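You operate a simulated robot arm through the tools that you are given. There is no shell and no other tool.

You are at the controls of a simulated robot arm. One attempt, no reset.

Task
Wipe the dark smudge, soap the black mat and start the warmer at 30 degrees.
Fine: use the yellow sponge, smudge first, soap from the white dish; put the sponge back. A coat counts when it lies all over at full strength: go over it till it gets no stronger. What is to be rubbed or washed off counts as gone when no trace of it is left.
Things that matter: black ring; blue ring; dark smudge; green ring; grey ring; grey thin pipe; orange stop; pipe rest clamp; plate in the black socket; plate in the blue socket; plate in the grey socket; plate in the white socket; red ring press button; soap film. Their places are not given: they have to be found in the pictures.

The check looks at the end state, three seconds after you hand in, the way a careful person would. Anything else that was tipped, shoved, dropped, spilled or broken makes it a failure.

Robot
A 7-joint arm with a two-finger parallel gripper, fixed in place. Base frame: the origin is on the floor under the middle of its stand, x ahead of it, y to its left, z up. Units: mm, rad, N and s.
It reaches about 1147 mm from its shoulder. Its first joint turns from -2.897 to 2.897 rad. Payload 3.43 kg.
The tool frame sits at the grasp point between the pads (the TCP): z along the fingers, y along the line on which they close. The tips reach 30 mm beyond it. Largest opening 94 mm; finger width 28, thickness 10; the body of the gripper, 50 by 96 mm, starts 55 mm behind the TCP.
Orientation is told as [roll, pitch, yaw] about the base's x, y, z axes, in that order, counted from this pose: with the fingers straight down and closing along the base's y, the tool's x points along the base's -x, its y along +y and its z along -z.

Tools
- The arm moves only by the tool step_arm. Its argument "commands" is a list of rows, each an object (a shift or turn left out is 0, a gripper value left out holds the last) with "slide": the shift along the base's x, y, z in units of 150 mm (1.0 is 150 mm), a list of three; "rotation": the turn, a rotation vector about the base's x, y, z in units of 45 degrees (1.0 is 45 degrees), a list of three. In form: [{"slide": [dx, dy, dz], "rotation": [rx, ry, rz]}, ...]. A call has 1 to 20 rows; each row is the pose to reach, as a shift and turn from the pose commanded when the call began. "grip" is the closure in counts, from 0 (fully open) to 255 (shut), set as the call begins (left out, the last holds). A call with a number of a shift or a turn outside -1 to 1 is refused whole. Each row takes 0.2 s and may step no farther than 50 mm and 0.15 rad from the row before; otherwise, or with a gripper value out of range, the whole call is refused. Where a pose cannot be reached the arm comes as near as it can. A force on the tool above 40 N (or 10 N above the force at the start of the call, whichever is more), or a blocked arm, ends the call early, and 0.2 s more pass. The fingers move at their own pace (about 45 mm/s each) and stop on an object; they squeeze with about 37 N. The grip force told is the motor's: it shows also when the fingers shut on nothing. Time passes only in rows, and 0.2 s behind the last, so rows that repeat a pose let the fingers close. The reply holds the time, the measured pose of the TCP, the force on the tool along the base axes, the opening and the grip force, in the units named above and with some noise, with the torque about the TCP (base axes, N m) and any sound that the robot's microphone picked up, and new pictures: "show" is both (left out), scene, wrist or none.
- Cameras (640 x 400 px; columns grow to the right, rows downward): "scene" is fixed at [399.5, -649.7, 1551.6]; the picture's right is [0.67, 0.75, 0.00], its down [0.73, -0.65, -0.18] and it looks along [-0.14, 0.12, -0.98] (base axes); focal length 316 px, centre (320, 200). "wrist" rides on the gripper at [76, 14, -102] in the tool frame; the picture's right is [-0.18, 0.98, 0.00], its down [-0.75, -0.14, -0.64] and it looks along [-0.63, -0.12, 0.77] (tool axes); focal length 243 px, centre (320, 200).
- locate(camera, pixels): for up to 12 pixels [column, row] of the newest picture of that camera ("zoom" is the newest enlarged one), the place [x, y, z] in the base frame of the surface seen there, good to about 2 mm. The clock stands still meanwhile.
- close_up(camera, box): a new picture of the part [left, top, right, bottom] of that camera's present view, enlarged. The clock stands still meanwhile.
- hand_in(): hands the job in; it is judged then, once.

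Open the gripper and draw the arm clear of the work before you hand the job in, unless the task says otherwise.

The tools are called after ">>>" by a JSON object that holds its "method" and its "body". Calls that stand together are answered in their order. step_arm: Moves the arm, as the interface text tells. Its arguments: {"type":"object","properties":{"commands":{"type":"array","items":{"type":"object","properties":{"slide":{"type":"array","items":{"type":"number"}},"rotation":{"type":"array","items":{"type":"number"}}}}},"grip":{"type":"number"},"show":{"type":"string","enum":["both","scene","wrist","none"]}},"required":["commands"]} The other tools are called the same way: locate (camera, pixels) gives the place of the surface under pixels of a picture; close_up (camera, box) takes an enlarged picture of a part of a camera's view; hand_in () hands the job in.

At the start:

```text
t: 0.0
tcp_pos: [528.4, -394.9, 1109.2]
tcp_rot: [-0.001, 0.0, 0.0]
ft_force: [-0.4, 0.4, 0.4]
moment: [-0.03, 0.01, -0.01]
opening: 94.1
gripper_force: 0.0
```

scene: 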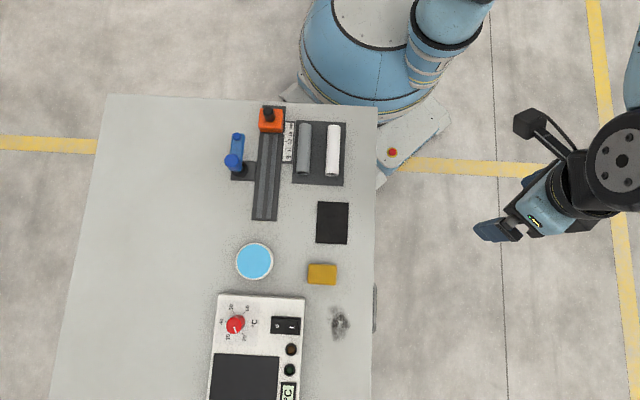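
wrist: 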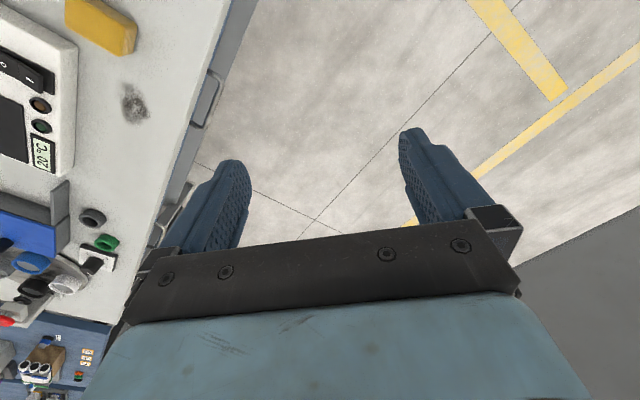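

The scene shows a workbench with a yellow sponge near (322,274), a dark smudge near (340,323), a black mat near (332,223), a dish near (254,261) and a warmer near (255,350). I take close-ups to study these before moving.

>>> {"method": "close_up", "body": {"camera": "scene", "box": [200, 230, 400, 400]}}

>>> {"method": "close_up", "body": {"camera": "scene", "box": [200, 90, 400, 250]}}

>>> {"method": "close_up", "body": {"camera": "wrist", "box": [0, 0, 220, 400]}}

>>> {"method": "locate", "body": {"camera": "scene", "pixels": [[322, 274], [340, 323], [332, 223], [254, 261], [235, 324], [285, 325], [245, 375], [318, 153], [332, 150], [303, 150], [236, 158], [267, 200]]}}

```text
2.35 times, centred on (300, 315) of scene
```

zoom: 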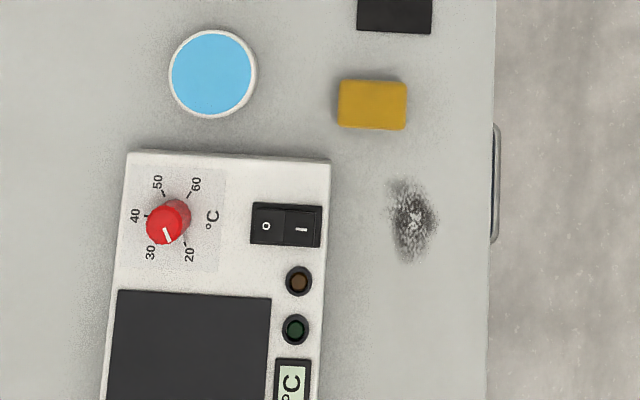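

```text
2.50 times, centred on (300, 170) of scene
```

zoom: 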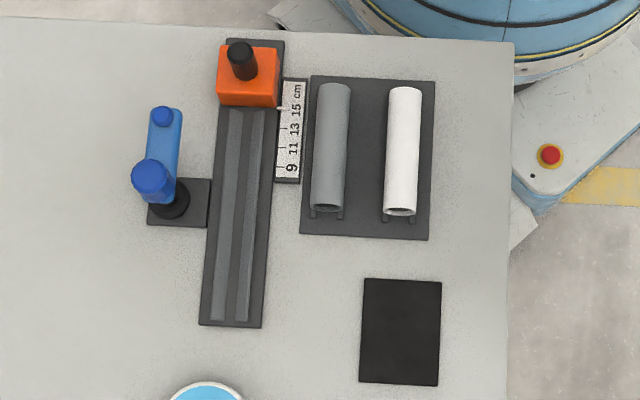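

```text
1.00 times, centred on (110, 200) of wrist (not enlarged: the box is as wide or as high as the picture)
```

zoom: 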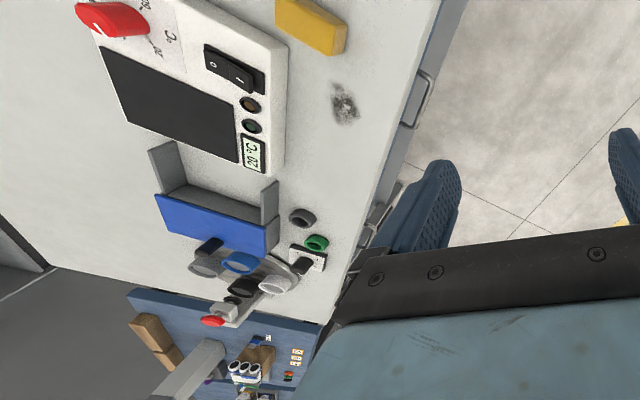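

```text
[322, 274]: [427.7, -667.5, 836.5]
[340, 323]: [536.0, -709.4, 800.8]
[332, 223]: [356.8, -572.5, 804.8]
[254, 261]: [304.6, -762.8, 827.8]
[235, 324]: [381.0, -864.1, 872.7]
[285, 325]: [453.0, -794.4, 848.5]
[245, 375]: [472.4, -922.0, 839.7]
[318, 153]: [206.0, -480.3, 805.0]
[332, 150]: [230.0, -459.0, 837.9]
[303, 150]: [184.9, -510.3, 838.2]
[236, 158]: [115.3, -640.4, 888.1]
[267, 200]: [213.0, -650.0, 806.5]
```

The sponge top is about z 836, the table about 800, the mat about 805. I re-take a close-up of the sponge/dish/warmer area and measure the edges of everything needed.

>>> {"method": "close_up", "body": {"camera": "scene", "box": [280, 245, 380, 345]}}

>>> {"method": "close_up", "body": {"camera": "scene", "box": [200, 285, 320, 400]}}

```text
4.00 times, centred on (330, 295) of scene
```

zoom: 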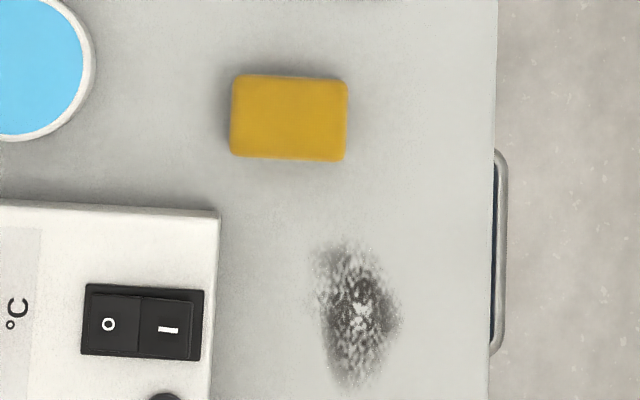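

```text
3.48 times, centred on (260, 342) of scene
```

zoom: 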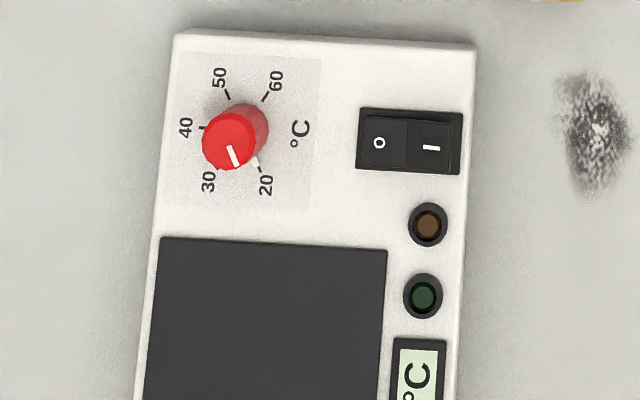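

I now measure sponge corners (slightly inside), smudge extents, mat corners, and dish edges in the scene picture, then warmer features in the newest zoom.

>>> {"method": "locate", "body": {"camera": "scene", "pixels": [[309, 265], [335.5, 266.8], [334.8, 284], [309, 282], [327, 306], [350, 320], [335.5, 340.5], [331, 307], [237, 260], [272, 262], [254, 244], [254, 278]]}}

>>> {"method": "locate", "body": {"camera": "scene", "pixels": [[318, 203], [346.5, 204], [345, 242], [316.5, 241], [312, 262], [341, 262], [345, 300], [320, 320], [375, 100], [373, 330], [315, 245], [330, 295]]}}

>>> {"method": "locate", "body": {"camera": "zoom", "pixels": [[229, 148], [233, 156], [238, 165], [248, 110], [258, 165], [380, 140], [431, 140], [428, 224], [423, 296], [265, 172], [217, 172], [204, 128]]}}

```text
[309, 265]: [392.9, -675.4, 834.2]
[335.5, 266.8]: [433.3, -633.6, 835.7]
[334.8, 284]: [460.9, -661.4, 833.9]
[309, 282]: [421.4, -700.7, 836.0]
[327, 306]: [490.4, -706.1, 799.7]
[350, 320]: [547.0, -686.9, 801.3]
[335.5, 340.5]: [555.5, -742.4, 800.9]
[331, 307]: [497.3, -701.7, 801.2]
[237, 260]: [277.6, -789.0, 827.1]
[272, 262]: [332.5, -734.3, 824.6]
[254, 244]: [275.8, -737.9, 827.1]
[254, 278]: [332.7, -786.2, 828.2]
```

```text
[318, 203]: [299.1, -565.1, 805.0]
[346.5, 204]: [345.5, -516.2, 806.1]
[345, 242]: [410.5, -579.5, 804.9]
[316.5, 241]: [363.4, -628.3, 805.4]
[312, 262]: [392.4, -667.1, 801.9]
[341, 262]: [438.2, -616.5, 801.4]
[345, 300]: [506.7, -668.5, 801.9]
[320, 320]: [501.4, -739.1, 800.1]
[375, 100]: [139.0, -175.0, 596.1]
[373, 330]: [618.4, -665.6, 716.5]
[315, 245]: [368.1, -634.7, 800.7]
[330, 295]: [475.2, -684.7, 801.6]
```

```text
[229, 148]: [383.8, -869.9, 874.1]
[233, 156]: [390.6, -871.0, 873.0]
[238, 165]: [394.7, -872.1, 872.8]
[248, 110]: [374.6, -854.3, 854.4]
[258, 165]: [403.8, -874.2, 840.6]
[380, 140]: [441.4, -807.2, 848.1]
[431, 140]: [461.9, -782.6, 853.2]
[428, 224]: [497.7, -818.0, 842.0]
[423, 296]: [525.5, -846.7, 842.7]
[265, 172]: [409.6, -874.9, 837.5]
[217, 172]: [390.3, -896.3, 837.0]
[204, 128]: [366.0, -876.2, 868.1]
```

The sponge centre is about (427,-668), 62×44×36 mm, turned 45° like the whole bench; the smudge is centred near (527,-712). I swing the tool to yaw +45° and move toward a point above the sponge, staying high.

>>> {"method": "step_arm", "body": {"commands": [{"slide": [-0.084, -0.125, 0], "rotation": [0, 0, 0.125]}, {"slide": [-0.168, -0.25, 0], "rotation": [0, 0, 0.25]}, {"slide": [-0.252, -0.375, 0], "rotation": [0, 0, 0.375]}, {"slide": [-0.336, -0.5, 0], "rotation": [0, 0, 0.5]}, {"slide": [-0.42, -0.625, 0], "rotation": [0, 0, 0.625]}, {"slide": [-0.505, -0.75, 0], "rotation": [0, 0, 0.75]}, {"slide": [-0.589, -0.875, 0], "rotation": [0, 0, 0.875]}, {"slide": [-0.673, -1.0, 0], "rotation": [0, 0, 1.0]}, {"slide": [-0.673, -1.0, 0], "rotation": [0, 0, 1.0]}], "grip": 0}}

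```text
t: 2.0
tcp_pos: [426.2, -545.5, 1111.0]
tcp_rot: [0.001, 0.001, 0.787]
ft_force: [0.6, -0.5, 0.0]
moment: [-0.01, 0.05, 0.0]
opening: 93.9
gripper_force: 0.1
```

scene: 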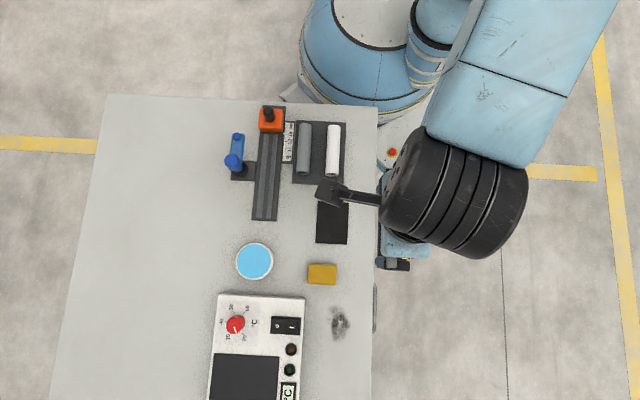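
wrist: 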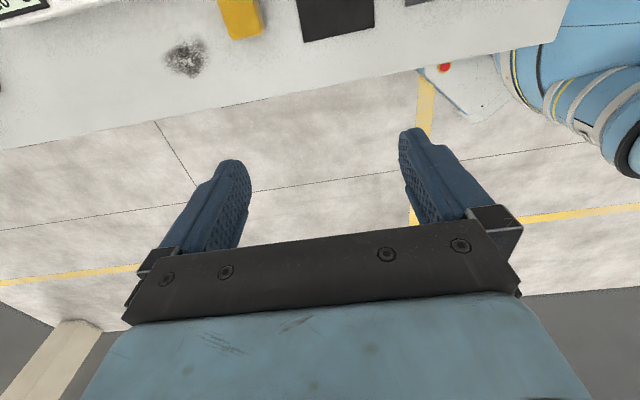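

Yaw is now 45° and the tool hangs near (426,-545,1111). I move over the sponge at (427,-668) and down to about z 960.

>>> {"method": "step_arm", "body": {"commands": [{"slide": [0.001, -0.136, -0.167]}, {"slide": [0.002, -0.272, -0.333]}, {"slide": [0.003, -0.408, -0.5]}, {"slide": [0.004, -0.543, -0.667]}, {"slide": [0.005, -0.679, -0.833]}, {"slide": [0.006, -0.815, -1.0]}, {"slide": [0.006, -0.815, -1.0]}]}}

```text
t: 3.6
tcp_pos: [426.3, -666.4, 961.6]
tcp_rot: [-0.001, 0.0, 0.786]
ft_force: [-0.5, -0.2, -0.5]
moment: [-0.01, 0.04, -0.02]
opening: 94.2
gripper_force: 0.1
```

scene: 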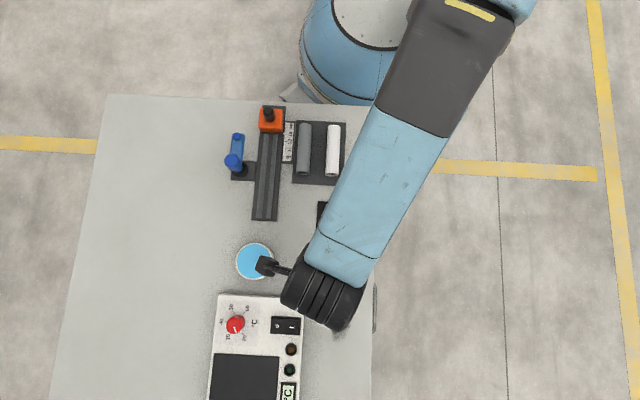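
wrist: 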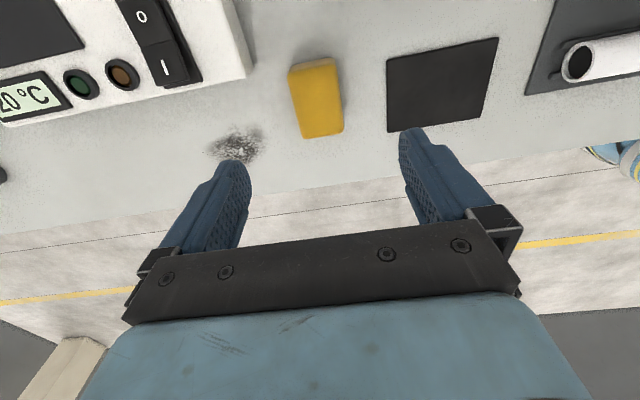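

The tool is over the sponge: in the wrist picture the sponge sits at (316,98), between the fingers. I check its corners with the wrist camera for accuracy.

>>> {"method": "close_up", "body": {"camera": "wrist", "box": [240, 40, 400, 150]}}

>>> {"method": "locate", "body": {"camera": "wrist", "pixels": [[290, 72], [334, 60], [342, 127], [304, 136], [316, 98], [338, 80], [387, 60], [497, 40], [478, 117], [388, 130], [240, 147], [205, 150]]}}

```text
3.64 times, centred on (320, 95) of wrist
```

zoom: 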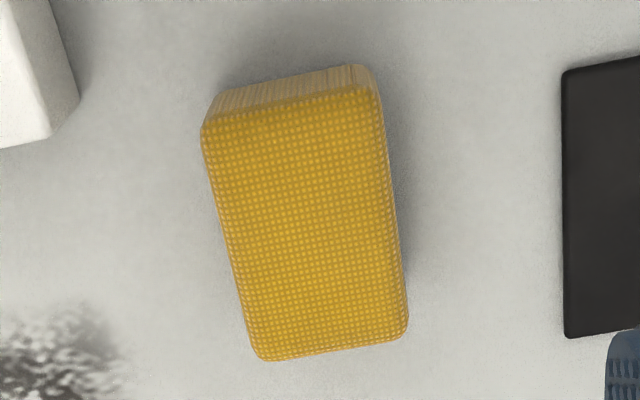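

```text
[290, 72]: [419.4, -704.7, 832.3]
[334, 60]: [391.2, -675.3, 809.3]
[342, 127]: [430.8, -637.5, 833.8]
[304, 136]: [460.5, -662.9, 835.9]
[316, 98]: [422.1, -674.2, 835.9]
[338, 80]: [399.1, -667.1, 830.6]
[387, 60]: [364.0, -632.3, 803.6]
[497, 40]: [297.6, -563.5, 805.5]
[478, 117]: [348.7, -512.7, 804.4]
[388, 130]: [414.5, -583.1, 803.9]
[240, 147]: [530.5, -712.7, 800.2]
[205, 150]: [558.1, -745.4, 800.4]
```

The zoom gives a sharp view of the sponge's top face. I locate its corners and mid edges precisely.

>>> {"method": "locate", "body": {"camera": "zoom", "pixels": [[208, 130], [376, 97], [400, 333], [264, 353], [292, 112], [332, 344], [229, 250], [391, 220], [310, 230]]}}

```text
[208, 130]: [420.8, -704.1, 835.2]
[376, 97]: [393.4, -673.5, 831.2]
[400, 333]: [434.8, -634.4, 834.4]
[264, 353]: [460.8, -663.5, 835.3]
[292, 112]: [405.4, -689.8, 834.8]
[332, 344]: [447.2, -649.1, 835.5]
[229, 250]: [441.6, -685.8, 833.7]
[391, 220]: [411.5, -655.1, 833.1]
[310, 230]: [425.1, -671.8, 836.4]
```

Sponge centre is about (426.8,-669.3) with its top at z 836. I shift ~2 mm and descend straight to TCP z≈845 so the tips flank the sponge with 15 mm left below them.

>>> {"method": "step_arm", "body": {"commands": [{"slide": [-0.002, -0.014, -0.1]}, {"slide": [-0.002, -0.014, -0.25]}, {"slide": [-0.002, -0.014, -0.4]}, {"slide": [-0.002, -0.014, -0.55]}, {"slide": [-0.002, -0.014, -0.67]}, {"slide": [-0.002, -0.014, -0.77]}, {"slide": [-0.002, -0.014, -0.77]}], "grip": 0}}

```text
t: 5.2
tcp_pos: [426.6, -670.5, 845.5]
tcp_rot: [0.001, 0.001, 0.784]
ft_force: [0.8, -0.2, 0.3]
moment: [0.03, 0.0, -0.03]
opening: 93.7
gripper_force: 0.0
```

scene: 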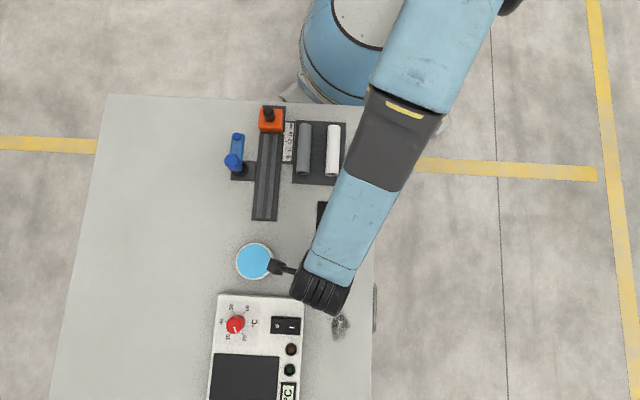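
wrist: 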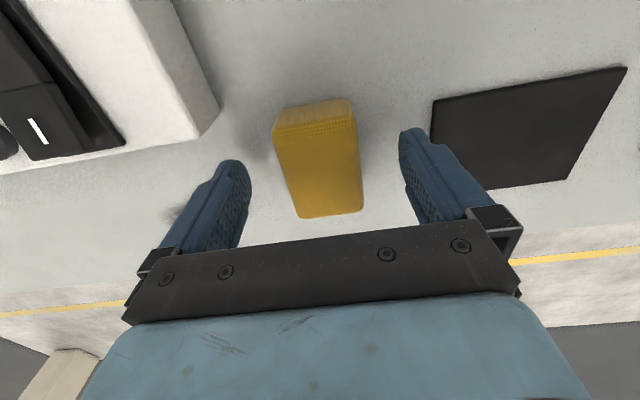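

The sponge sits between the fingers in the wrist view at (318,160). I close the gripper on it while holding the pose.

>>> {"method": "step_arm", "body": {"commands": [{"slide": [0, 0, 0]}, {"slide": [0, 0, 0]}, {"slide": [0, 0, 0]}, {"slide": [0, 0, 0]}, {"slide": [0, 0, 0]}, {"slide": [0, 0, 0]}], "grip": 255}}

```text
t: 6.6
tcp_pos: [428.6, -670.3, 845.6]
tcp_rot: [0.0, -0.001, 0.787]
ft_force: [1.0, -0.2, -0.5]
moment: [0.01, 0.04, 0.04]
opening: 43.8
gripper_force: 37.2
```

scene: 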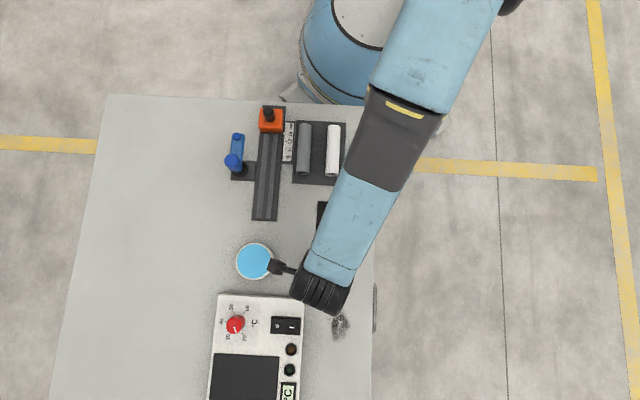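
wrist: 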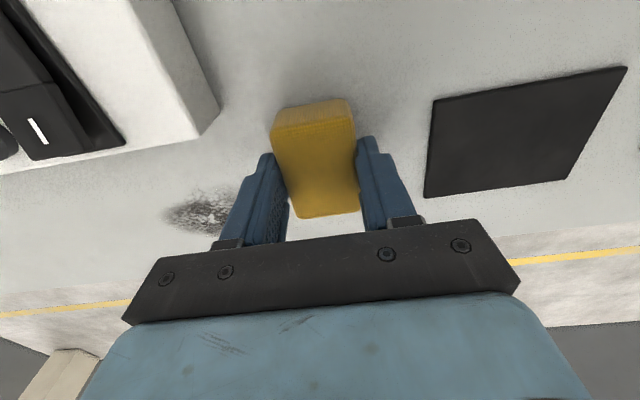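

The sponge is held (opening 43.8 mm, 37 N). I lift it 30 mm and carry it over the near end of the smudge, then look before lowering.

>>> {"method": "step_arm", "body": {"commands": [{"slide": [0, 0, 0.07]}, {"slide": [0, 0, 0.2]}, {"slide": [0.2, -0.055, 0.2]}, {"slide": [0.4, -0.11, 0.2]}, {"slide": [0.589, -0.165, 0.2]}, {"slide": [0.589, -0.165, 0.2]}]}}

```text
t: 8.0
tcp_pos: [514.7, -693.4, 875.6]
tcp_rot: [0.0, 0.001, 0.786]
ft_force: [0.8, 0.3, -0.1]
moment: [-0.03, 0.03, -0.01]
opening: 43.9
gripper_force: 36.7
```

scene: 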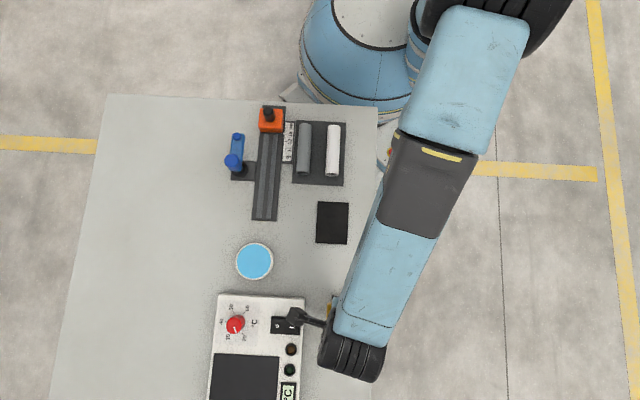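
wrist: 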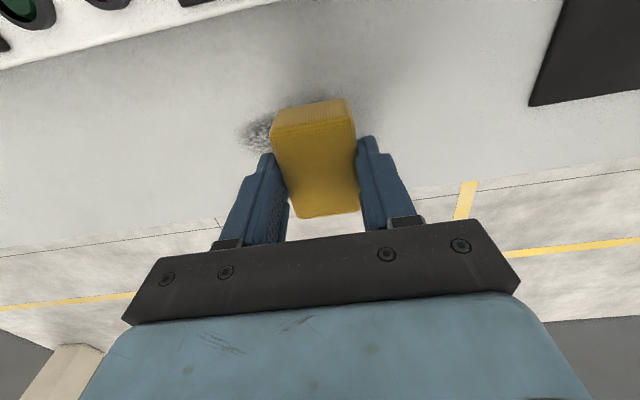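

The sponge is at the near part of the smudge (dark area seen at (262,135) left of the sponge). I lower it gently to touch the table and read the force.

>>> {"method": "step_arm", "body": {"commands": [{"slide": [0, 0, -0.1]}, {"slide": [0, 0, -0.17]}, {"slide": [0, 0, -0.193]}, {"slide": [0, 0, -0.2]}, {"slide": [0, 0, -0.207]}, {"slide": [0, 0, -0.207]}], "show": "wrist"}}

```text
t: 9.4
tcp_pos: [515.1, -693.1, 846.4]
tcp_rot: [-0.003, -0.001, 0.785]
ft_force: [0.5, -0.1, 11.5]
moment: [0.08, 0.0, 0.01]
opening: 43.6
gripper_force: 36.8
```

wrist: 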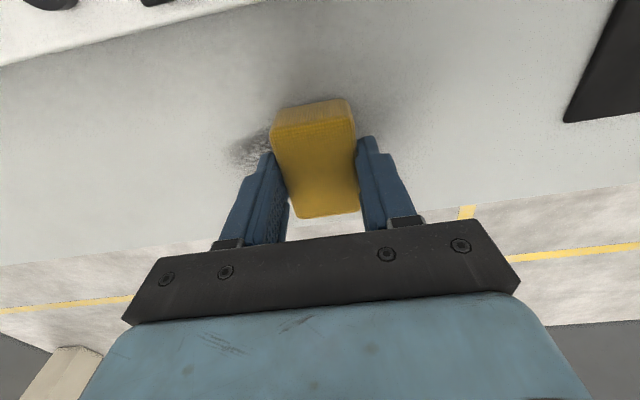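

Contact force is 11.5 N, a good wiping pressure. I stroke along the smudge's length and back.

>>> {"method": "step_arm", "body": {"commands": [{"slide": [0.0707, -0.0707, 0]}, {"slide": [0.1414, -0.1414, 0]}, {"slide": [0.2121, -0.2121, 0]}, {"slide": [0.2828, -0.2828, 0]}, {"slide": [0.3064, -0.3064, 0]}, {"slide": [0.2357, -0.2357, 0]}, {"slide": [0.165, -0.165, 0]}, {"slide": [0.0943, -0.0943, 0]}, {"slide": [0.0236, -0.0236, 0]}, {"slide": [-0.0471, 0.0471, 0]}], "show": "both"}}

```text
t: 11.8
tcp_pos: [509.0, -686.9, 844.5]
tcp_rot: [-0.001, 0.0, 0.786]
ft_force: [-0.2, 0.7, 5.9]
moment: [0.11, 0.01, -0.02]
opening: 43.3
gripper_force: 37.2
stopped in row 10: the force on the tool passed its limit at 41 N (the readings are from after the stop); the commanded pose is now the measured one
```

scene: 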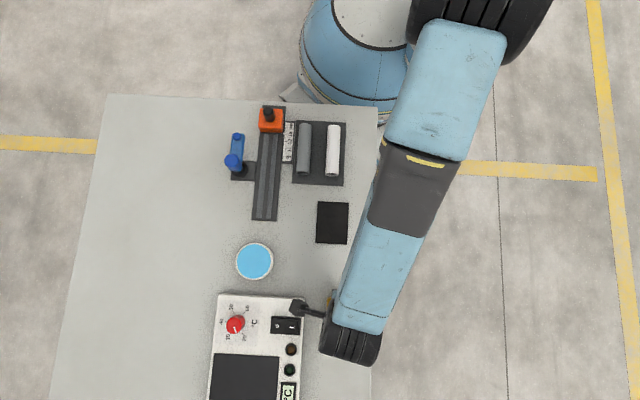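
wrist: 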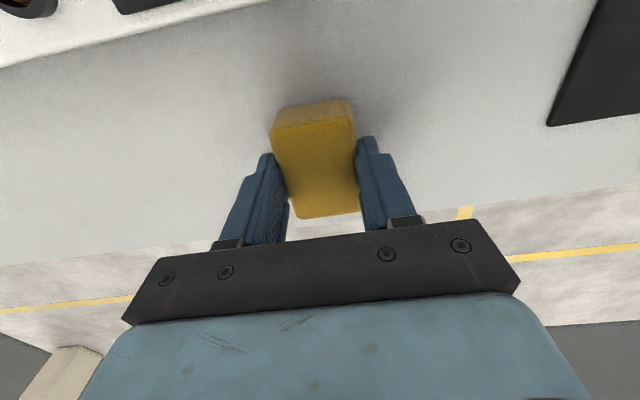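

The stroke stopped at 41 N but the visible dark patch left of the sponge seems gone. I lift and move back to look at what remains.

>>> {"method": "step_arm", "body": {"commands": [{"slide": [0, 0, 0.1]}, {"slide": [0, 0, 0.3]}, {"slide": [-0.15, 0.15, 0.5]}, {"slide": [-0.3, 0.3, 0.6]}, {"slide": [-0.45, 0.45, 0.7]}, {"slide": [-0.45, 0.45, 0.7]}]}}

```text
t: 13.2
tcp_pos: [442.2, -620.2, 949.7]
tcp_rot: [-0.001, 0.002, 0.786]
ft_force: [-0.3, 0.9, -0.1]
moment: [0.03, 0.04, -0.02]
opening: 43.3
gripper_force: 37.3
```

scene: 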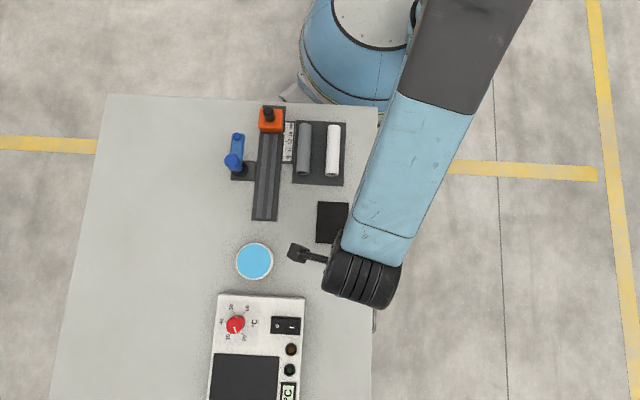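
wrist: 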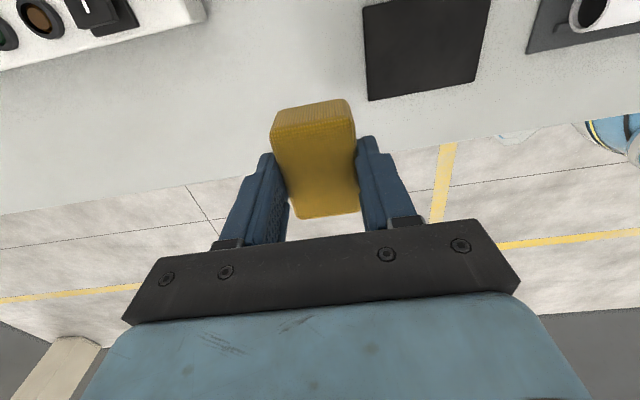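

The smudge area in the wrist picture (around (150,110)) looks mostly clean; I enlarge both views to look for faint traces.

>>> {"method": "close_up", "body": {"camera": "wrist", "box": [0, 40, 280, 220]}}

>>> {"method": "close_up", "body": {"camera": "scene", "box": [295, 285, 395, 365]}}

```text
2.22 times, centred on (140, 130) of wrist
```

zoom: 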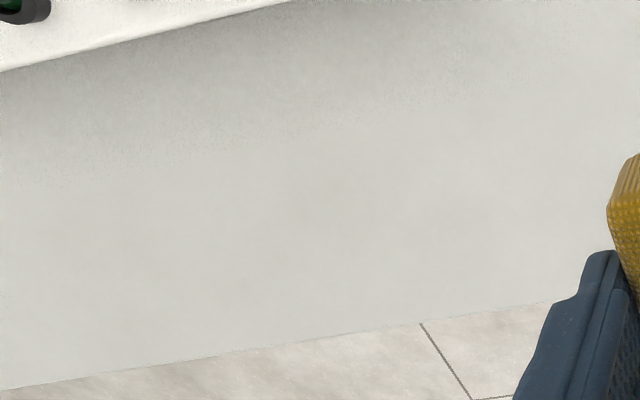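

```text
5.00 times, centred on (345, 325) of scene
```

zoom: 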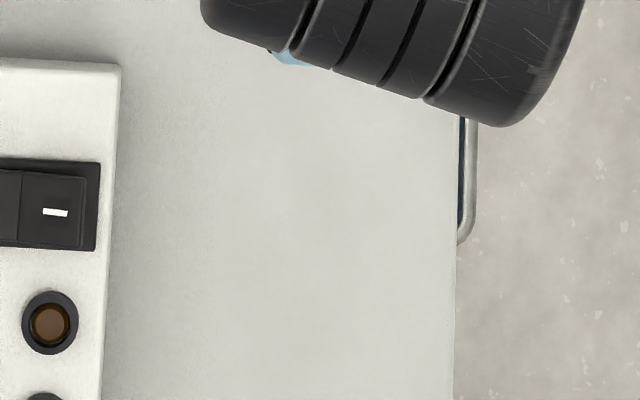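

Only a very faint patch might remain near zoom (315,185). I return for more strokes over side lanes, at slightly lighter pressure; first I position above the start of the left lane.

>>> {"method": "step_arm", "body": {"commands": [{"slide": [0.135, -0.165, -0.15]}, {"slide": [0.27, -0.33, -0.3]}, {"slide": [0.405, -0.497, -0.45]}, {"slide": [0.405, -0.497, -0.6]}, {"slide": [0.405, -0.497, -0.667]}, {"slide": [0.405, -0.497, -0.693]}, {"slide": [0.405, -0.497, -0.7]}, {"slide": [0.405, -0.497, -0.7]}], "show": "none"}}

```text
t: 14.9
tcp_pos: [503.0, -694.2, 845.5]
tcp_rot: [-0.002, 0.001, 0.785]
ft_force: [1.6, 0.1, 10.6]
moment: [0.1, -0.02, 0.03]
opening: 43.7
gripper_force: 37.1
```

Contact is at 10.6 N. I wipe three adjoining lanes across and along the smudge area in one sweep, with a hair less pressure.

>>> {"method": "step_arm", "body": {"commands": [{"slide": [0.0566, -0.0566, 0.003]}, {"slide": [0.1131, -0.1131, 0.003]}, {"slide": [0.1697, -0.1697, 0.003]}, {"slide": [0.2263, -0.2263, 0.003]}, {"slide": [0.2828, -0.2828, 0.003]}, {"slide": [0.3394, -0.3394, 0.003]}, {"slide": [0.3771, -0.3771, 0.003]}, {"slide": [0.4243, -0.33, 0.003]}, {"slide": [0.3488, -0.2546, 0.003]}, {"slide": [0.2734, -0.1791, 0.003]}, {"slide": [0.198, -0.1037, 0.003]}, {"slide": [0.1226, -0.0283, 0.003]}, {"slide": [0.0471, 0.0471, 0.003]}, {"slide": [0.1037, 0.1037, 0.003]}, {"slide": [0.1791, 0.0283, 0.003]}, {"slide": [0.2546, -0.0471, 0.003]}, {"slide": [0.33, -0.1226, 0.003]}, {"slide": [0.4054, -0.198, 0.003]}, {"slide": [0.4808, -0.2734, 0.003]}], "show": "wrist"}}

```text
t: 18.9
tcp_pos: [574.6, -736.3, 845.3]
tcp_rot: [-0.003, 0.003, 0.787]
ft_force: [-3.8, 4.2, 11.4]
moment: [0.17, 0.17, -0.03]
opening: 43.7
gripper_force: 37.4
```

wrist: 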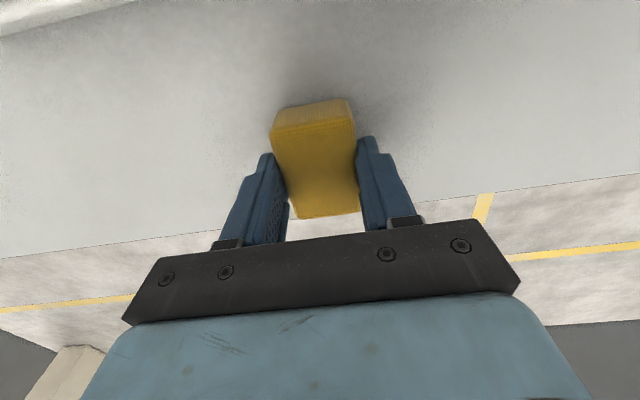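

No trace is visible around the sponge now. I do the same lanes in reverse to be thorough, then lift.

>>> {"method": "step_arm", "body": {"commands": [{"slide": [-0.0754, 0.0754, 0]}, {"slide": [-0.1508, 0.1508, 0]}, {"slide": [-0.2263, 0.2263, 0]}, {"slide": [-0.3017, 0.3017, 0]}, {"slide": [-0.3771, 0.3771, 0]}, {"slide": [-0.4337, 0.3206, 0]}, {"slide": [-0.3583, 0.2451, 0]}, {"slide": [-0.2828, 0.1697, 0]}, {"slide": [-0.2074, 0.0943, 0]}, {"slide": [-0.132, 0.0189, 0]}, {"slide": [-0.0566, -0.0566, 0]}, {"slide": [-0.1037, -0.1037, 0]}, {"slide": [-0.1791, -0.0283, 0]}, {"slide": [-0.2546, 0.0471, 0]}, {"slide": [-0.33, 0.1226, 0]}, {"slide": [-0.4054, 0.198, 0]}, {"slide": [-0.4808, 0.2734, 0]}, {"slide": [-0.4808, 0.2734, 0.15]}, {"slide": [-0.4808, 0.2734, 0.35]}], "show": "wrist"}}

```text
t: 22.9
tcp_pos: [501.1, -694.3, 899.6]
tcp_rot: [-0.001, 0.002, 0.786]
ft_force: [-0.2, -0.3, -0.8]
moment: [0.0, 0.02, 0.01]
opening: 43.6
gripper_force: 37.4
```

wrist: 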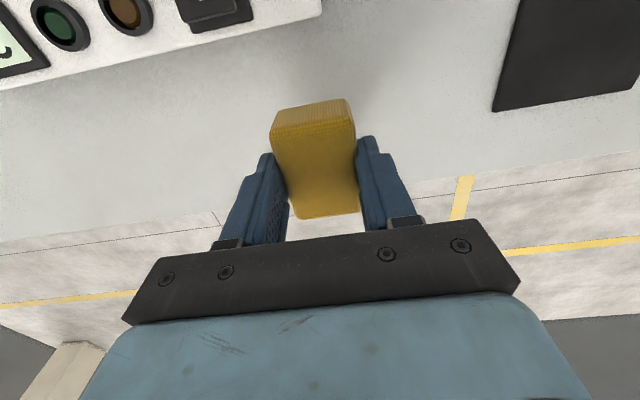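

The wiped area looks clean. The dish centre is about (304.6,-762); I look closely at it in the scene view before carrying the sponge there.

>>> {"method": "close_up", "body": {"camera": "scene", "box": [225, 235, 285, 285]}}

>>> {"method": "close_up", "body": {"camera": "scene", "box": [295, 285, 395, 365]}}

```text
8.00 times, centred on (255, 260) of scene
```

zoom: 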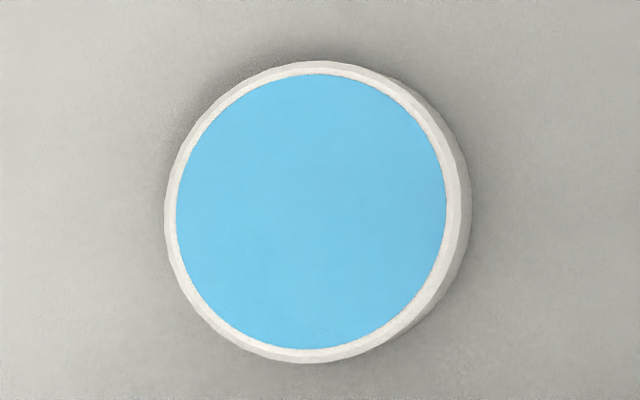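

```text
5.00 times, centred on (345, 325) of scene
```

zoom: 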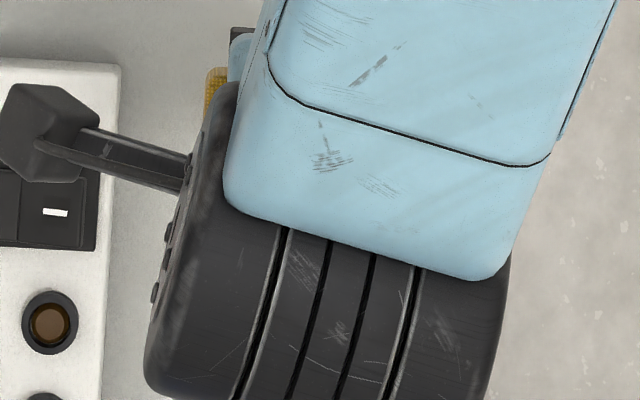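

The soap fills the white dish nearly to its rim (z ≈ 827, inner diameter ≈ 77 mm). I carry the sponge up and across toward the dish.

>>> {"method": "step_arm", "body": {"commands": [{"slide": [0, 0, 0.22]}, {"slide": [-0.25, -0.086, 0.22]}, {"slide": [-0.5, -0.172, 0.22]}, {"slide": [-0.75, -0.259, 0.22]}, {"slide": [-1.0, -0.345, 0.22]}, {"slide": [-1.0, -0.345, 0.22]}], "show": "none"}}

>>> {"method": "step_arm", "body": {"commands": [{"slide": [-0.16, -0.055, 0]}, {"slide": [-0.318, -0.111, 0]}, {"slide": [-0.318, -0.111, -0.1]}, {"slide": [-0.318, -0.111, -0.1]}], "show": "both"}}

```text
t: 24.4
tcp_pos: [352.1, -745.8, 930.9]
tcp_rot: [-0.001, 0.002, 0.783]
ft_force: [0.5, 0.0, 0.1]
moment: [0.01, -0.01, 0.02]
opening: 43.5
gripper_force: 37.1
```

```text
t: 25.4
tcp_pos: [305.3, -764.1, 915.6]
tcp_rot: [-0.001, 0.001, 0.785]
ft_force: [-0.3, -0.9, 0.4]
moment: [0.02, 0.01, 0.03]
opening: 43.8
gripper_force: 37.3
```

scene: 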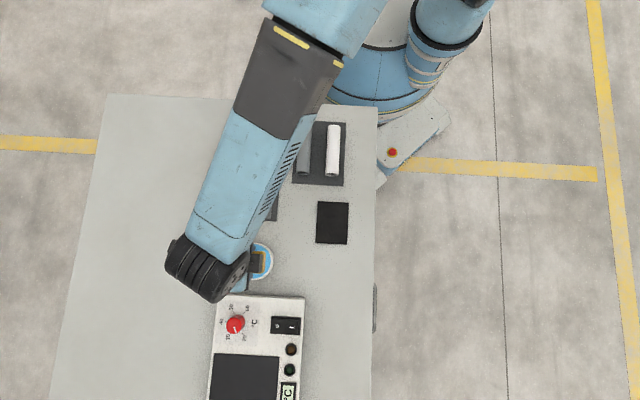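
wrist: 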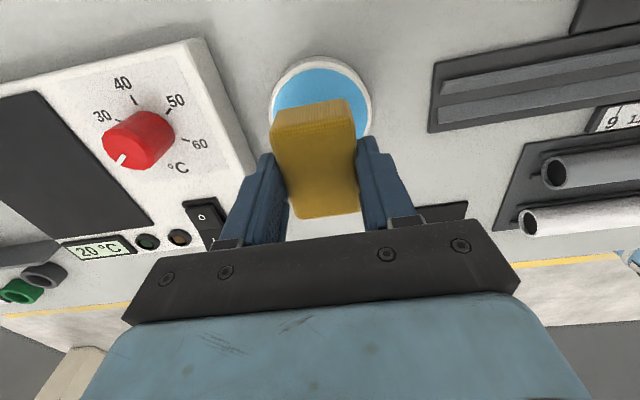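

The sponge hangs above the dish; in the wrist view the dish spans columns 272–372. I locate rim points to verify centring.

>>> {"method": "close_up", "body": {"camera": "wrist", "box": [240, 30, 400, 150]}}

>>> {"method": "locate", "body": {"camera": "wrist", "pixels": [[318, 60], [271, 100], [372, 100], [290, 68], [350, 68], [370, 125], [274, 115], [320, 80], [300, 90]]}}

```text
3.33 times, centred on (320, 90) of wrist
```

zoom: 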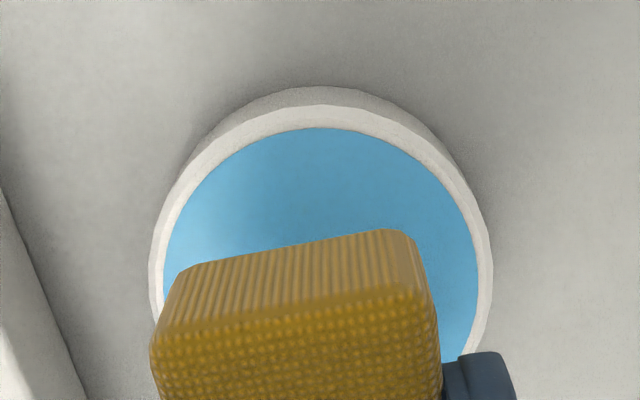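

```text
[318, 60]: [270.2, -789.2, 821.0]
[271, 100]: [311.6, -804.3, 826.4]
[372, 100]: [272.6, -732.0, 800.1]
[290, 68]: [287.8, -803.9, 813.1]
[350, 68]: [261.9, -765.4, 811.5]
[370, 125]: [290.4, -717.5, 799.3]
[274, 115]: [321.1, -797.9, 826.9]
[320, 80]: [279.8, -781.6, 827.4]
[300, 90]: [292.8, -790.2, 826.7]
```

I locate the inner rim edge and outer rim edge points in the zoom for an exact circle fit.

>>> {"method": "locate", "body": {"camera": "zoom", "pixels": [[320, 115], [320, 132], [220, 150], [420, 155], [155, 280], [170, 280], [486, 260], [474, 260], [230, 165], [410, 160], [320, 190]]}}

```text
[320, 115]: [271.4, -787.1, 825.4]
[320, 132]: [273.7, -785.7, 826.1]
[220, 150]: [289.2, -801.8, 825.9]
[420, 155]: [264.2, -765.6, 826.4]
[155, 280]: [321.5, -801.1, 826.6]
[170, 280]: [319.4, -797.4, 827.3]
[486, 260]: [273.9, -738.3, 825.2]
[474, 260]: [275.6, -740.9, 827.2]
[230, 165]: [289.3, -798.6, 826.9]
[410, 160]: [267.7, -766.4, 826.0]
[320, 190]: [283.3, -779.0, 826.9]
```

The inner rim fits a circle at (304.8,-763.3), radius 37.7, and the sponge (half-diagonal ~36) is centred on it. I lower slowly until the sponge just touches the soap surface at z≈827.

>>> {"method": "step_arm", "body": {"commands": [{"slide": [0, -0.003, -0.1]}, {"slide": [0, -0.003, -0.2]}, {"slide": [0, -0.003, -0.26]}, {"slide": [0, -0.003, -0.28]}, {"slide": [0, -0.003, -0.287]}, {"slide": [0, -0.003, -0.294]}, {"slide": [0, -0.003, -0.294]}], "show": "wrist"}}

```text
t: 26.9
tcp_pos: [304.5, -764.0, 872.5]
tcp_rot: [-0.002, 0.002, 0.785]
ft_force: [0.2, 0.0, -0.4]
moment: [0.02, 0.03, -0.05]
opening: 43.5
gripper_force: 37.5
```

wrist: 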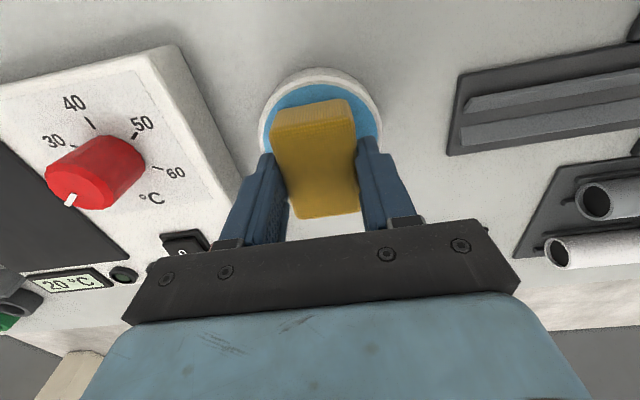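

No contact force yet. I lower another few millimetres in small steps to dip the sponge's face a little into the soap.

>>> {"method": "step_arm", "body": {"commands": [{"slide": [0, 0, -0.007]}, {"slide": [0, 0, -0.013]}, {"slide": [0, 0, -0.02]}, {"slide": [0, 0, -0.02]}], "show": "wrist"}}

```text
t: 27.9
tcp_pos: [305.3, -761.9, 871.3]
tcp_rot: [-0.003, 0.002, 0.786]
ft_force: [1.6, 1.6, 16.7]
moment: [0.18, -0.09, 0.01]
opening: 43.5
gripper_force: 37.2
```

wrist: 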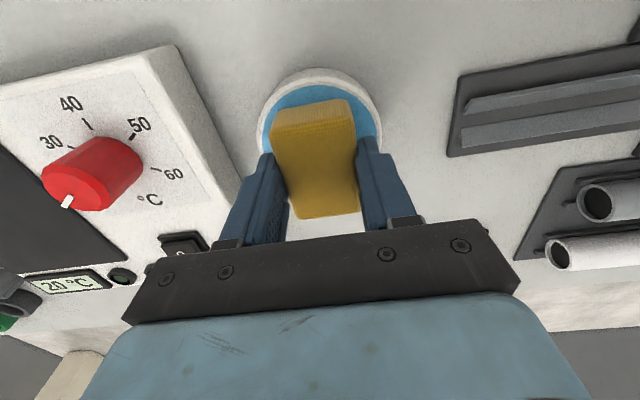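

The sponge presses the soap with 16.7 N, so it has taken soap. I hold briefly, lift straight up and carry it toward the mat.

>>> {"method": "step_arm", "body": {"commands": [{"slide": [0, 0, 0]}, {"slide": [0, 0, 0]}, {"slide": [0, 0, 0.05]}, {"slide": [0, 0, 0.2]}, {"slide": [0, 0, 0.344]}, {"slide": [0, 0, 0.344]}], "show": "both"}}

```text
t: 29.4
tcp_pos: [303.6, -764.6, 921.2]
tcp_rot: [-0.003, 0.002, 0.784]
ft_force: [0.1, 0.8, 0.1]
moment: [0.0, 0.01, 0.01]
opening: 43.7
gripper_force: 36.4
```

scene: 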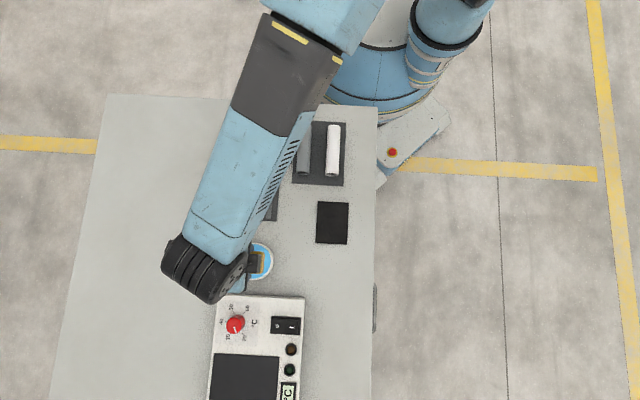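
wrist: 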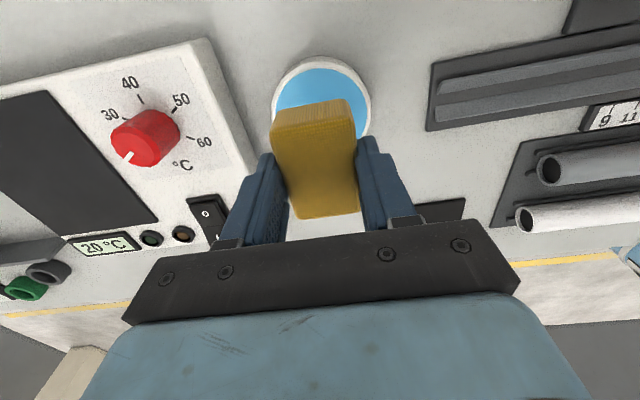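

Dish unmoved; the sponge is loaded. I carry it over to the mat centre at about (356,-573).

>>> {"method": "step_arm", "body": {"commands": [{"slide": [0.052, 0.19, 0]}, {"slide": [0.104, 0.38, 0]}, {"slide": [0.157, 0.571, 0]}, {"slide": [0.209, 0.761, 0]}, {"slide": [0.261, 0.951, 0]}, {"slide": [0.261, 0.951, 0]}], "show": "none"}}

>>> {"method": "step_arm", "body": {"commands": [{"slide": [0.044, 0.16, 0]}, {"slide": [0.087, 0.317, 0]}, {"slide": [0.087, 0.317, -0.15]}, {"slide": [0.087, 0.317, -0.3]}, {"slide": [0.087, 0.317, -0.4]}, {"slide": [0.087, 0.317, -0.4]}], "show": "both"}}

```text
t: 30.8
tcp_pos: [343.8, -619.8, 920.5]
tcp_rot: [0.0, 0.002, 0.786]
ft_force: [-0.1, 0.0, 0.2]
moment: [0.01, -0.02, 0.01]
opening: 43.6
gripper_force: 37.3
```

```text
t: 32.1
tcp_pos: [357.6, -573.1, 858.5]
tcp_rot: [-0.002, 0.001, 0.785]
ft_force: [-0.2, 0.4, -0.1]
moment: [0.01, 0.03, -0.03]
opening: 43.5
gripper_force: 36.7
```

scene: 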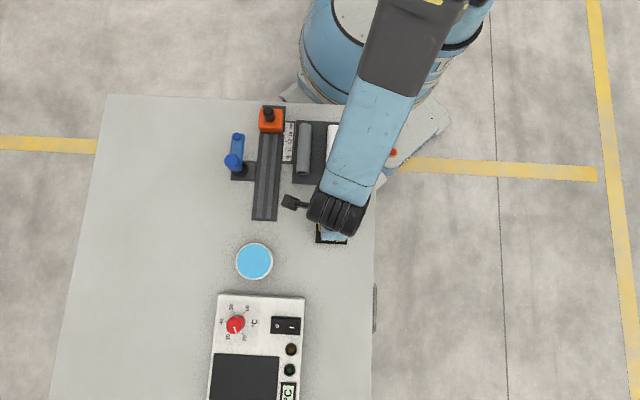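
wrist: 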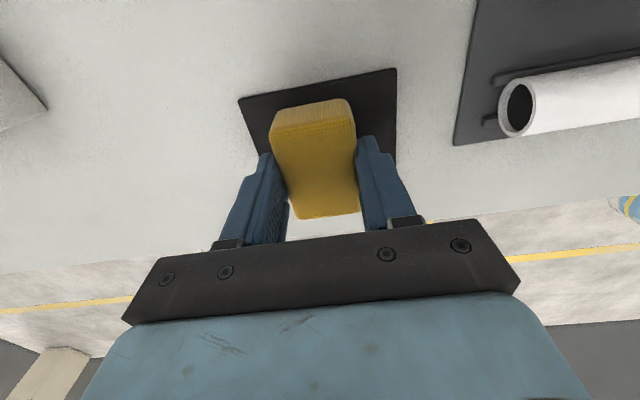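

The sponge hovers over the mat's middle (wrist view: mat spans columns 238–397 around the sponge). I lower gently onto the mat.

>>> {"method": "step_arm", "body": {"commands": [{"slide": [0, 0, -0.04]}, {"slide": [0, 0, -0.055]}, {"slide": [0, 0, -0.062]}, {"slide": [0, 0, -0.067]}, {"slide": [0, 0, -0.07]}, {"slide": [0, 0, -0.07]}], "show": "wrist"}}

```text
t: 33.5
tcp_pos: [357.0, -574.2, 850.7]
tcp_rot: [-0.004, 0.0, 0.787]
ft_force: [1.3, -0.3, 10.1]
moment: [0.06, 0.07, 0.03]
opening: 43.6
gripper_force: 36.6
```

wrist: 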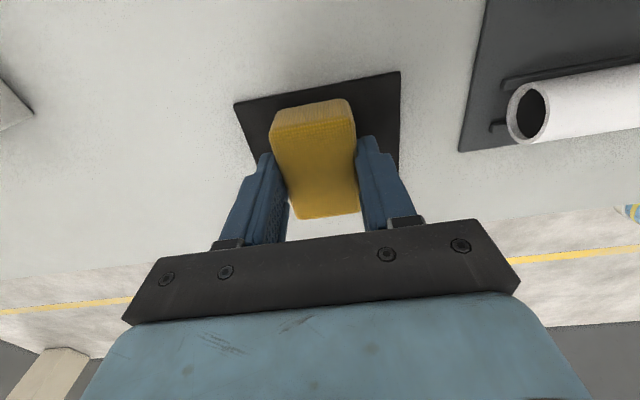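

Light contact at 10 N on the mat. I make one slow stroke up and down the mat's length and check the mat and coat.

>>> {"method": "step_arm", "body": {"commands": [{"slide": [-0.0566, 0.0566, 0]}, {"slide": [-0.1131, 0.1131, 0]}, {"slide": [-0.0566, 0.0566, 0]}, {"slide": [0, 0, 0]}, {"slide": [0.0566, -0.0566, 0]}, {"slide": [0.1131, -0.1131, 0]}], "show": "both"}}

```text
t: 35.0
tcp_pos: [373.2, -590.4, 849.7]
tcp_rot: [-0.002, 0.0, 0.786]
ft_force: [-5.6, 6.7, 10.7]
moment: [0.22, 0.28, -0.03]
opening: 43.3
gripper_force: 37.1
```

scene: 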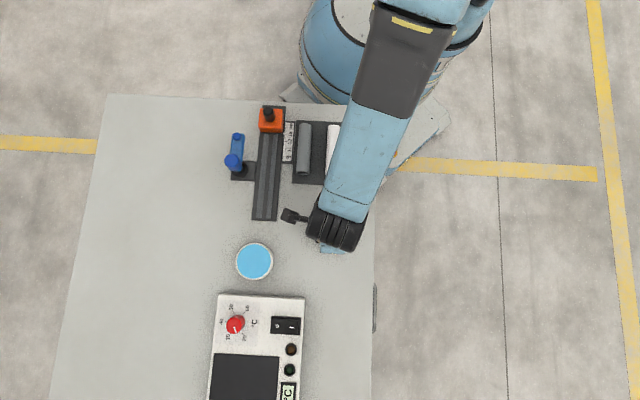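
wrist: 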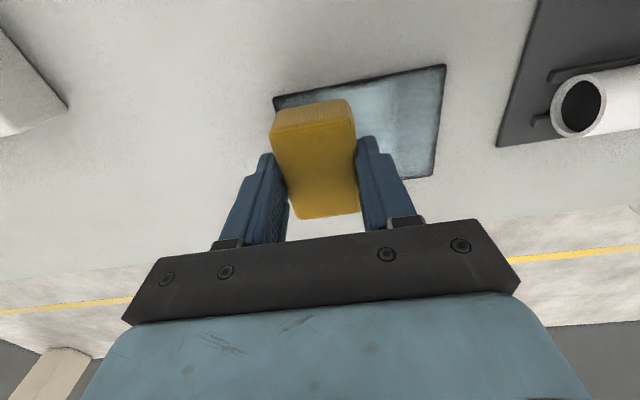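

A bluish soap film now shows on the mat at (400,110) and the mat has not moved. I continue with side lanes to cover edges fully.

>>> {"method": "step_arm", "body": {"commands": [{"slide": [-0.0283, -0.0283, 0]}, {"slide": [-0.0141, -0.0424, 0]}, {"slide": [-0.0754, 0.0189, 0]}, {"slide": [-0.1414, 0.0849, 0]}, {"slide": [-0.2074, 0.1508, 0]}, {"slide": [-0.2687, 0.2121, 0]}, {"slide": [-0.2404, 0.2404, 0]}, {"slide": [-0.2121, 0.2687, 0]}, {"slide": [-0.1508, 0.2074, 0]}, {"slide": [-0.0849, 0.1414, 0]}, {"slide": [-0.0189, 0.0754, 0]}, {"slide": [0.0424, 0.0141, 0]}, {"slide": [0.0141, -0.0141, 0]}, {"slide": [-0.0141, -0.0424, 0]}, {"slide": [-0.0754, 0.0189, 0]}, {"slide": [-0.1414, 0.0849, 0]}, {"slide": [-0.2074, 0.1508, 0]}, {"slide": [-0.2687, 0.2121, 0]}, {"slide": [-0.2404, 0.2404, 0]}], "show": "wrist"}}

```text
t: 39.0
tcp_pos: [335.1, -554.1, 850.2]
tcp_rot: [-0.003, 0.003, 0.783]
ft_force: [-6.1, -5.7, 11.0]
moment: [-0.07, 0.27, 0.05]
opening: 43.6
gripper_force: 37.2
```

wrist: 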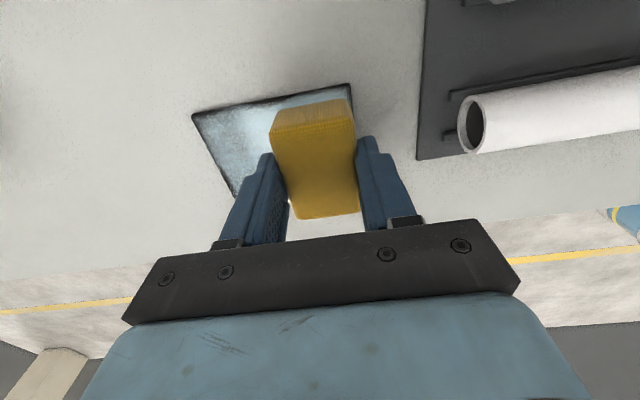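

The coat forms but edges still look darker (wrist (230,165) and the far edge). I lift and step aside to inspect the coat.

>>> {"method": "step_arm", "body": {"commands": [{"slide": [0, 0, 0.1]}, {"slide": [0, 0, 0.3]}, {"slide": [0.2, 0.1, 0.5]}, {"slide": [0.4, 0.2, 0.65]}, {"slide": [0.4, 0.2, 0.65]}], "show": "both"}}

>>> {"method": "close_up", "body": {"camera": "wrist", "box": [240, 0, 560, 160]}}

```text
t: 40.1
tcp_pos: [397.5, -524.2, 947.6]
tcp_rot: [-0.001, 0.0, 0.786]
ft_force: [0.3, 0.2, 0.0]
moment: [0.0, -0.02, -0.04]
opening: 43.6
gripper_force: 37.1
```

scene: 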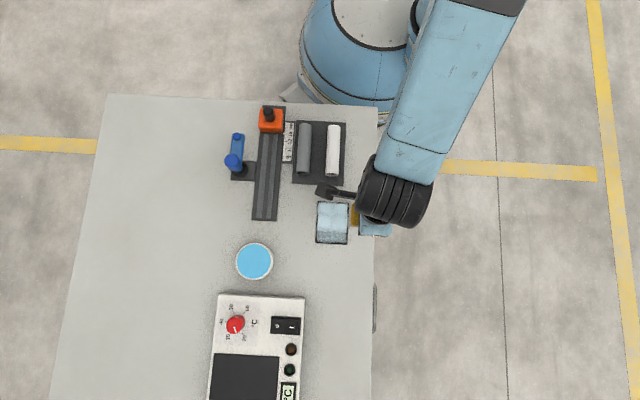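
wrist: 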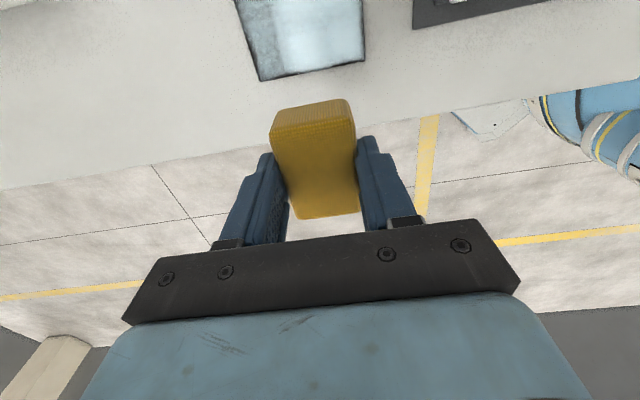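

```text
2.00 times, centred on (400, 80) of wrist
```

zoom: 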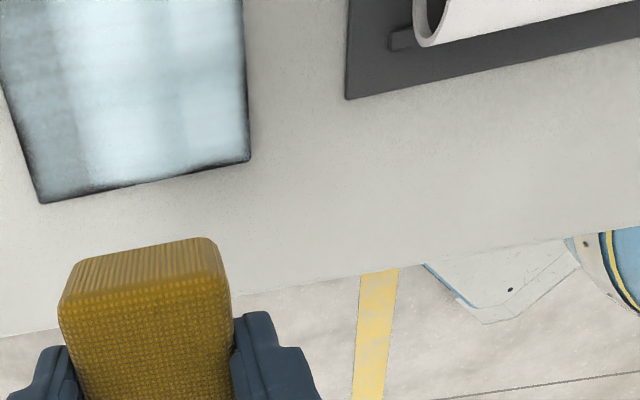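

The mat is fully visible in the scene picture at (332,223). I enlarge it to judge the coat's uniformity.

>>> {"method": "close_up", "body": {"camera": "scene", "box": [305, 195, 361, 250]}}

```text
7.27 times, centred on (333, 222) of scene
```

zoom: 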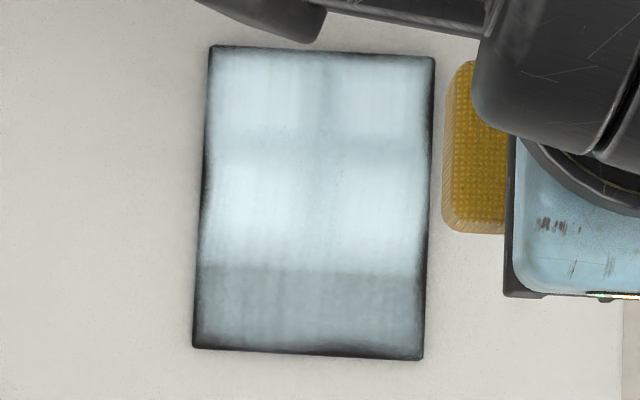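

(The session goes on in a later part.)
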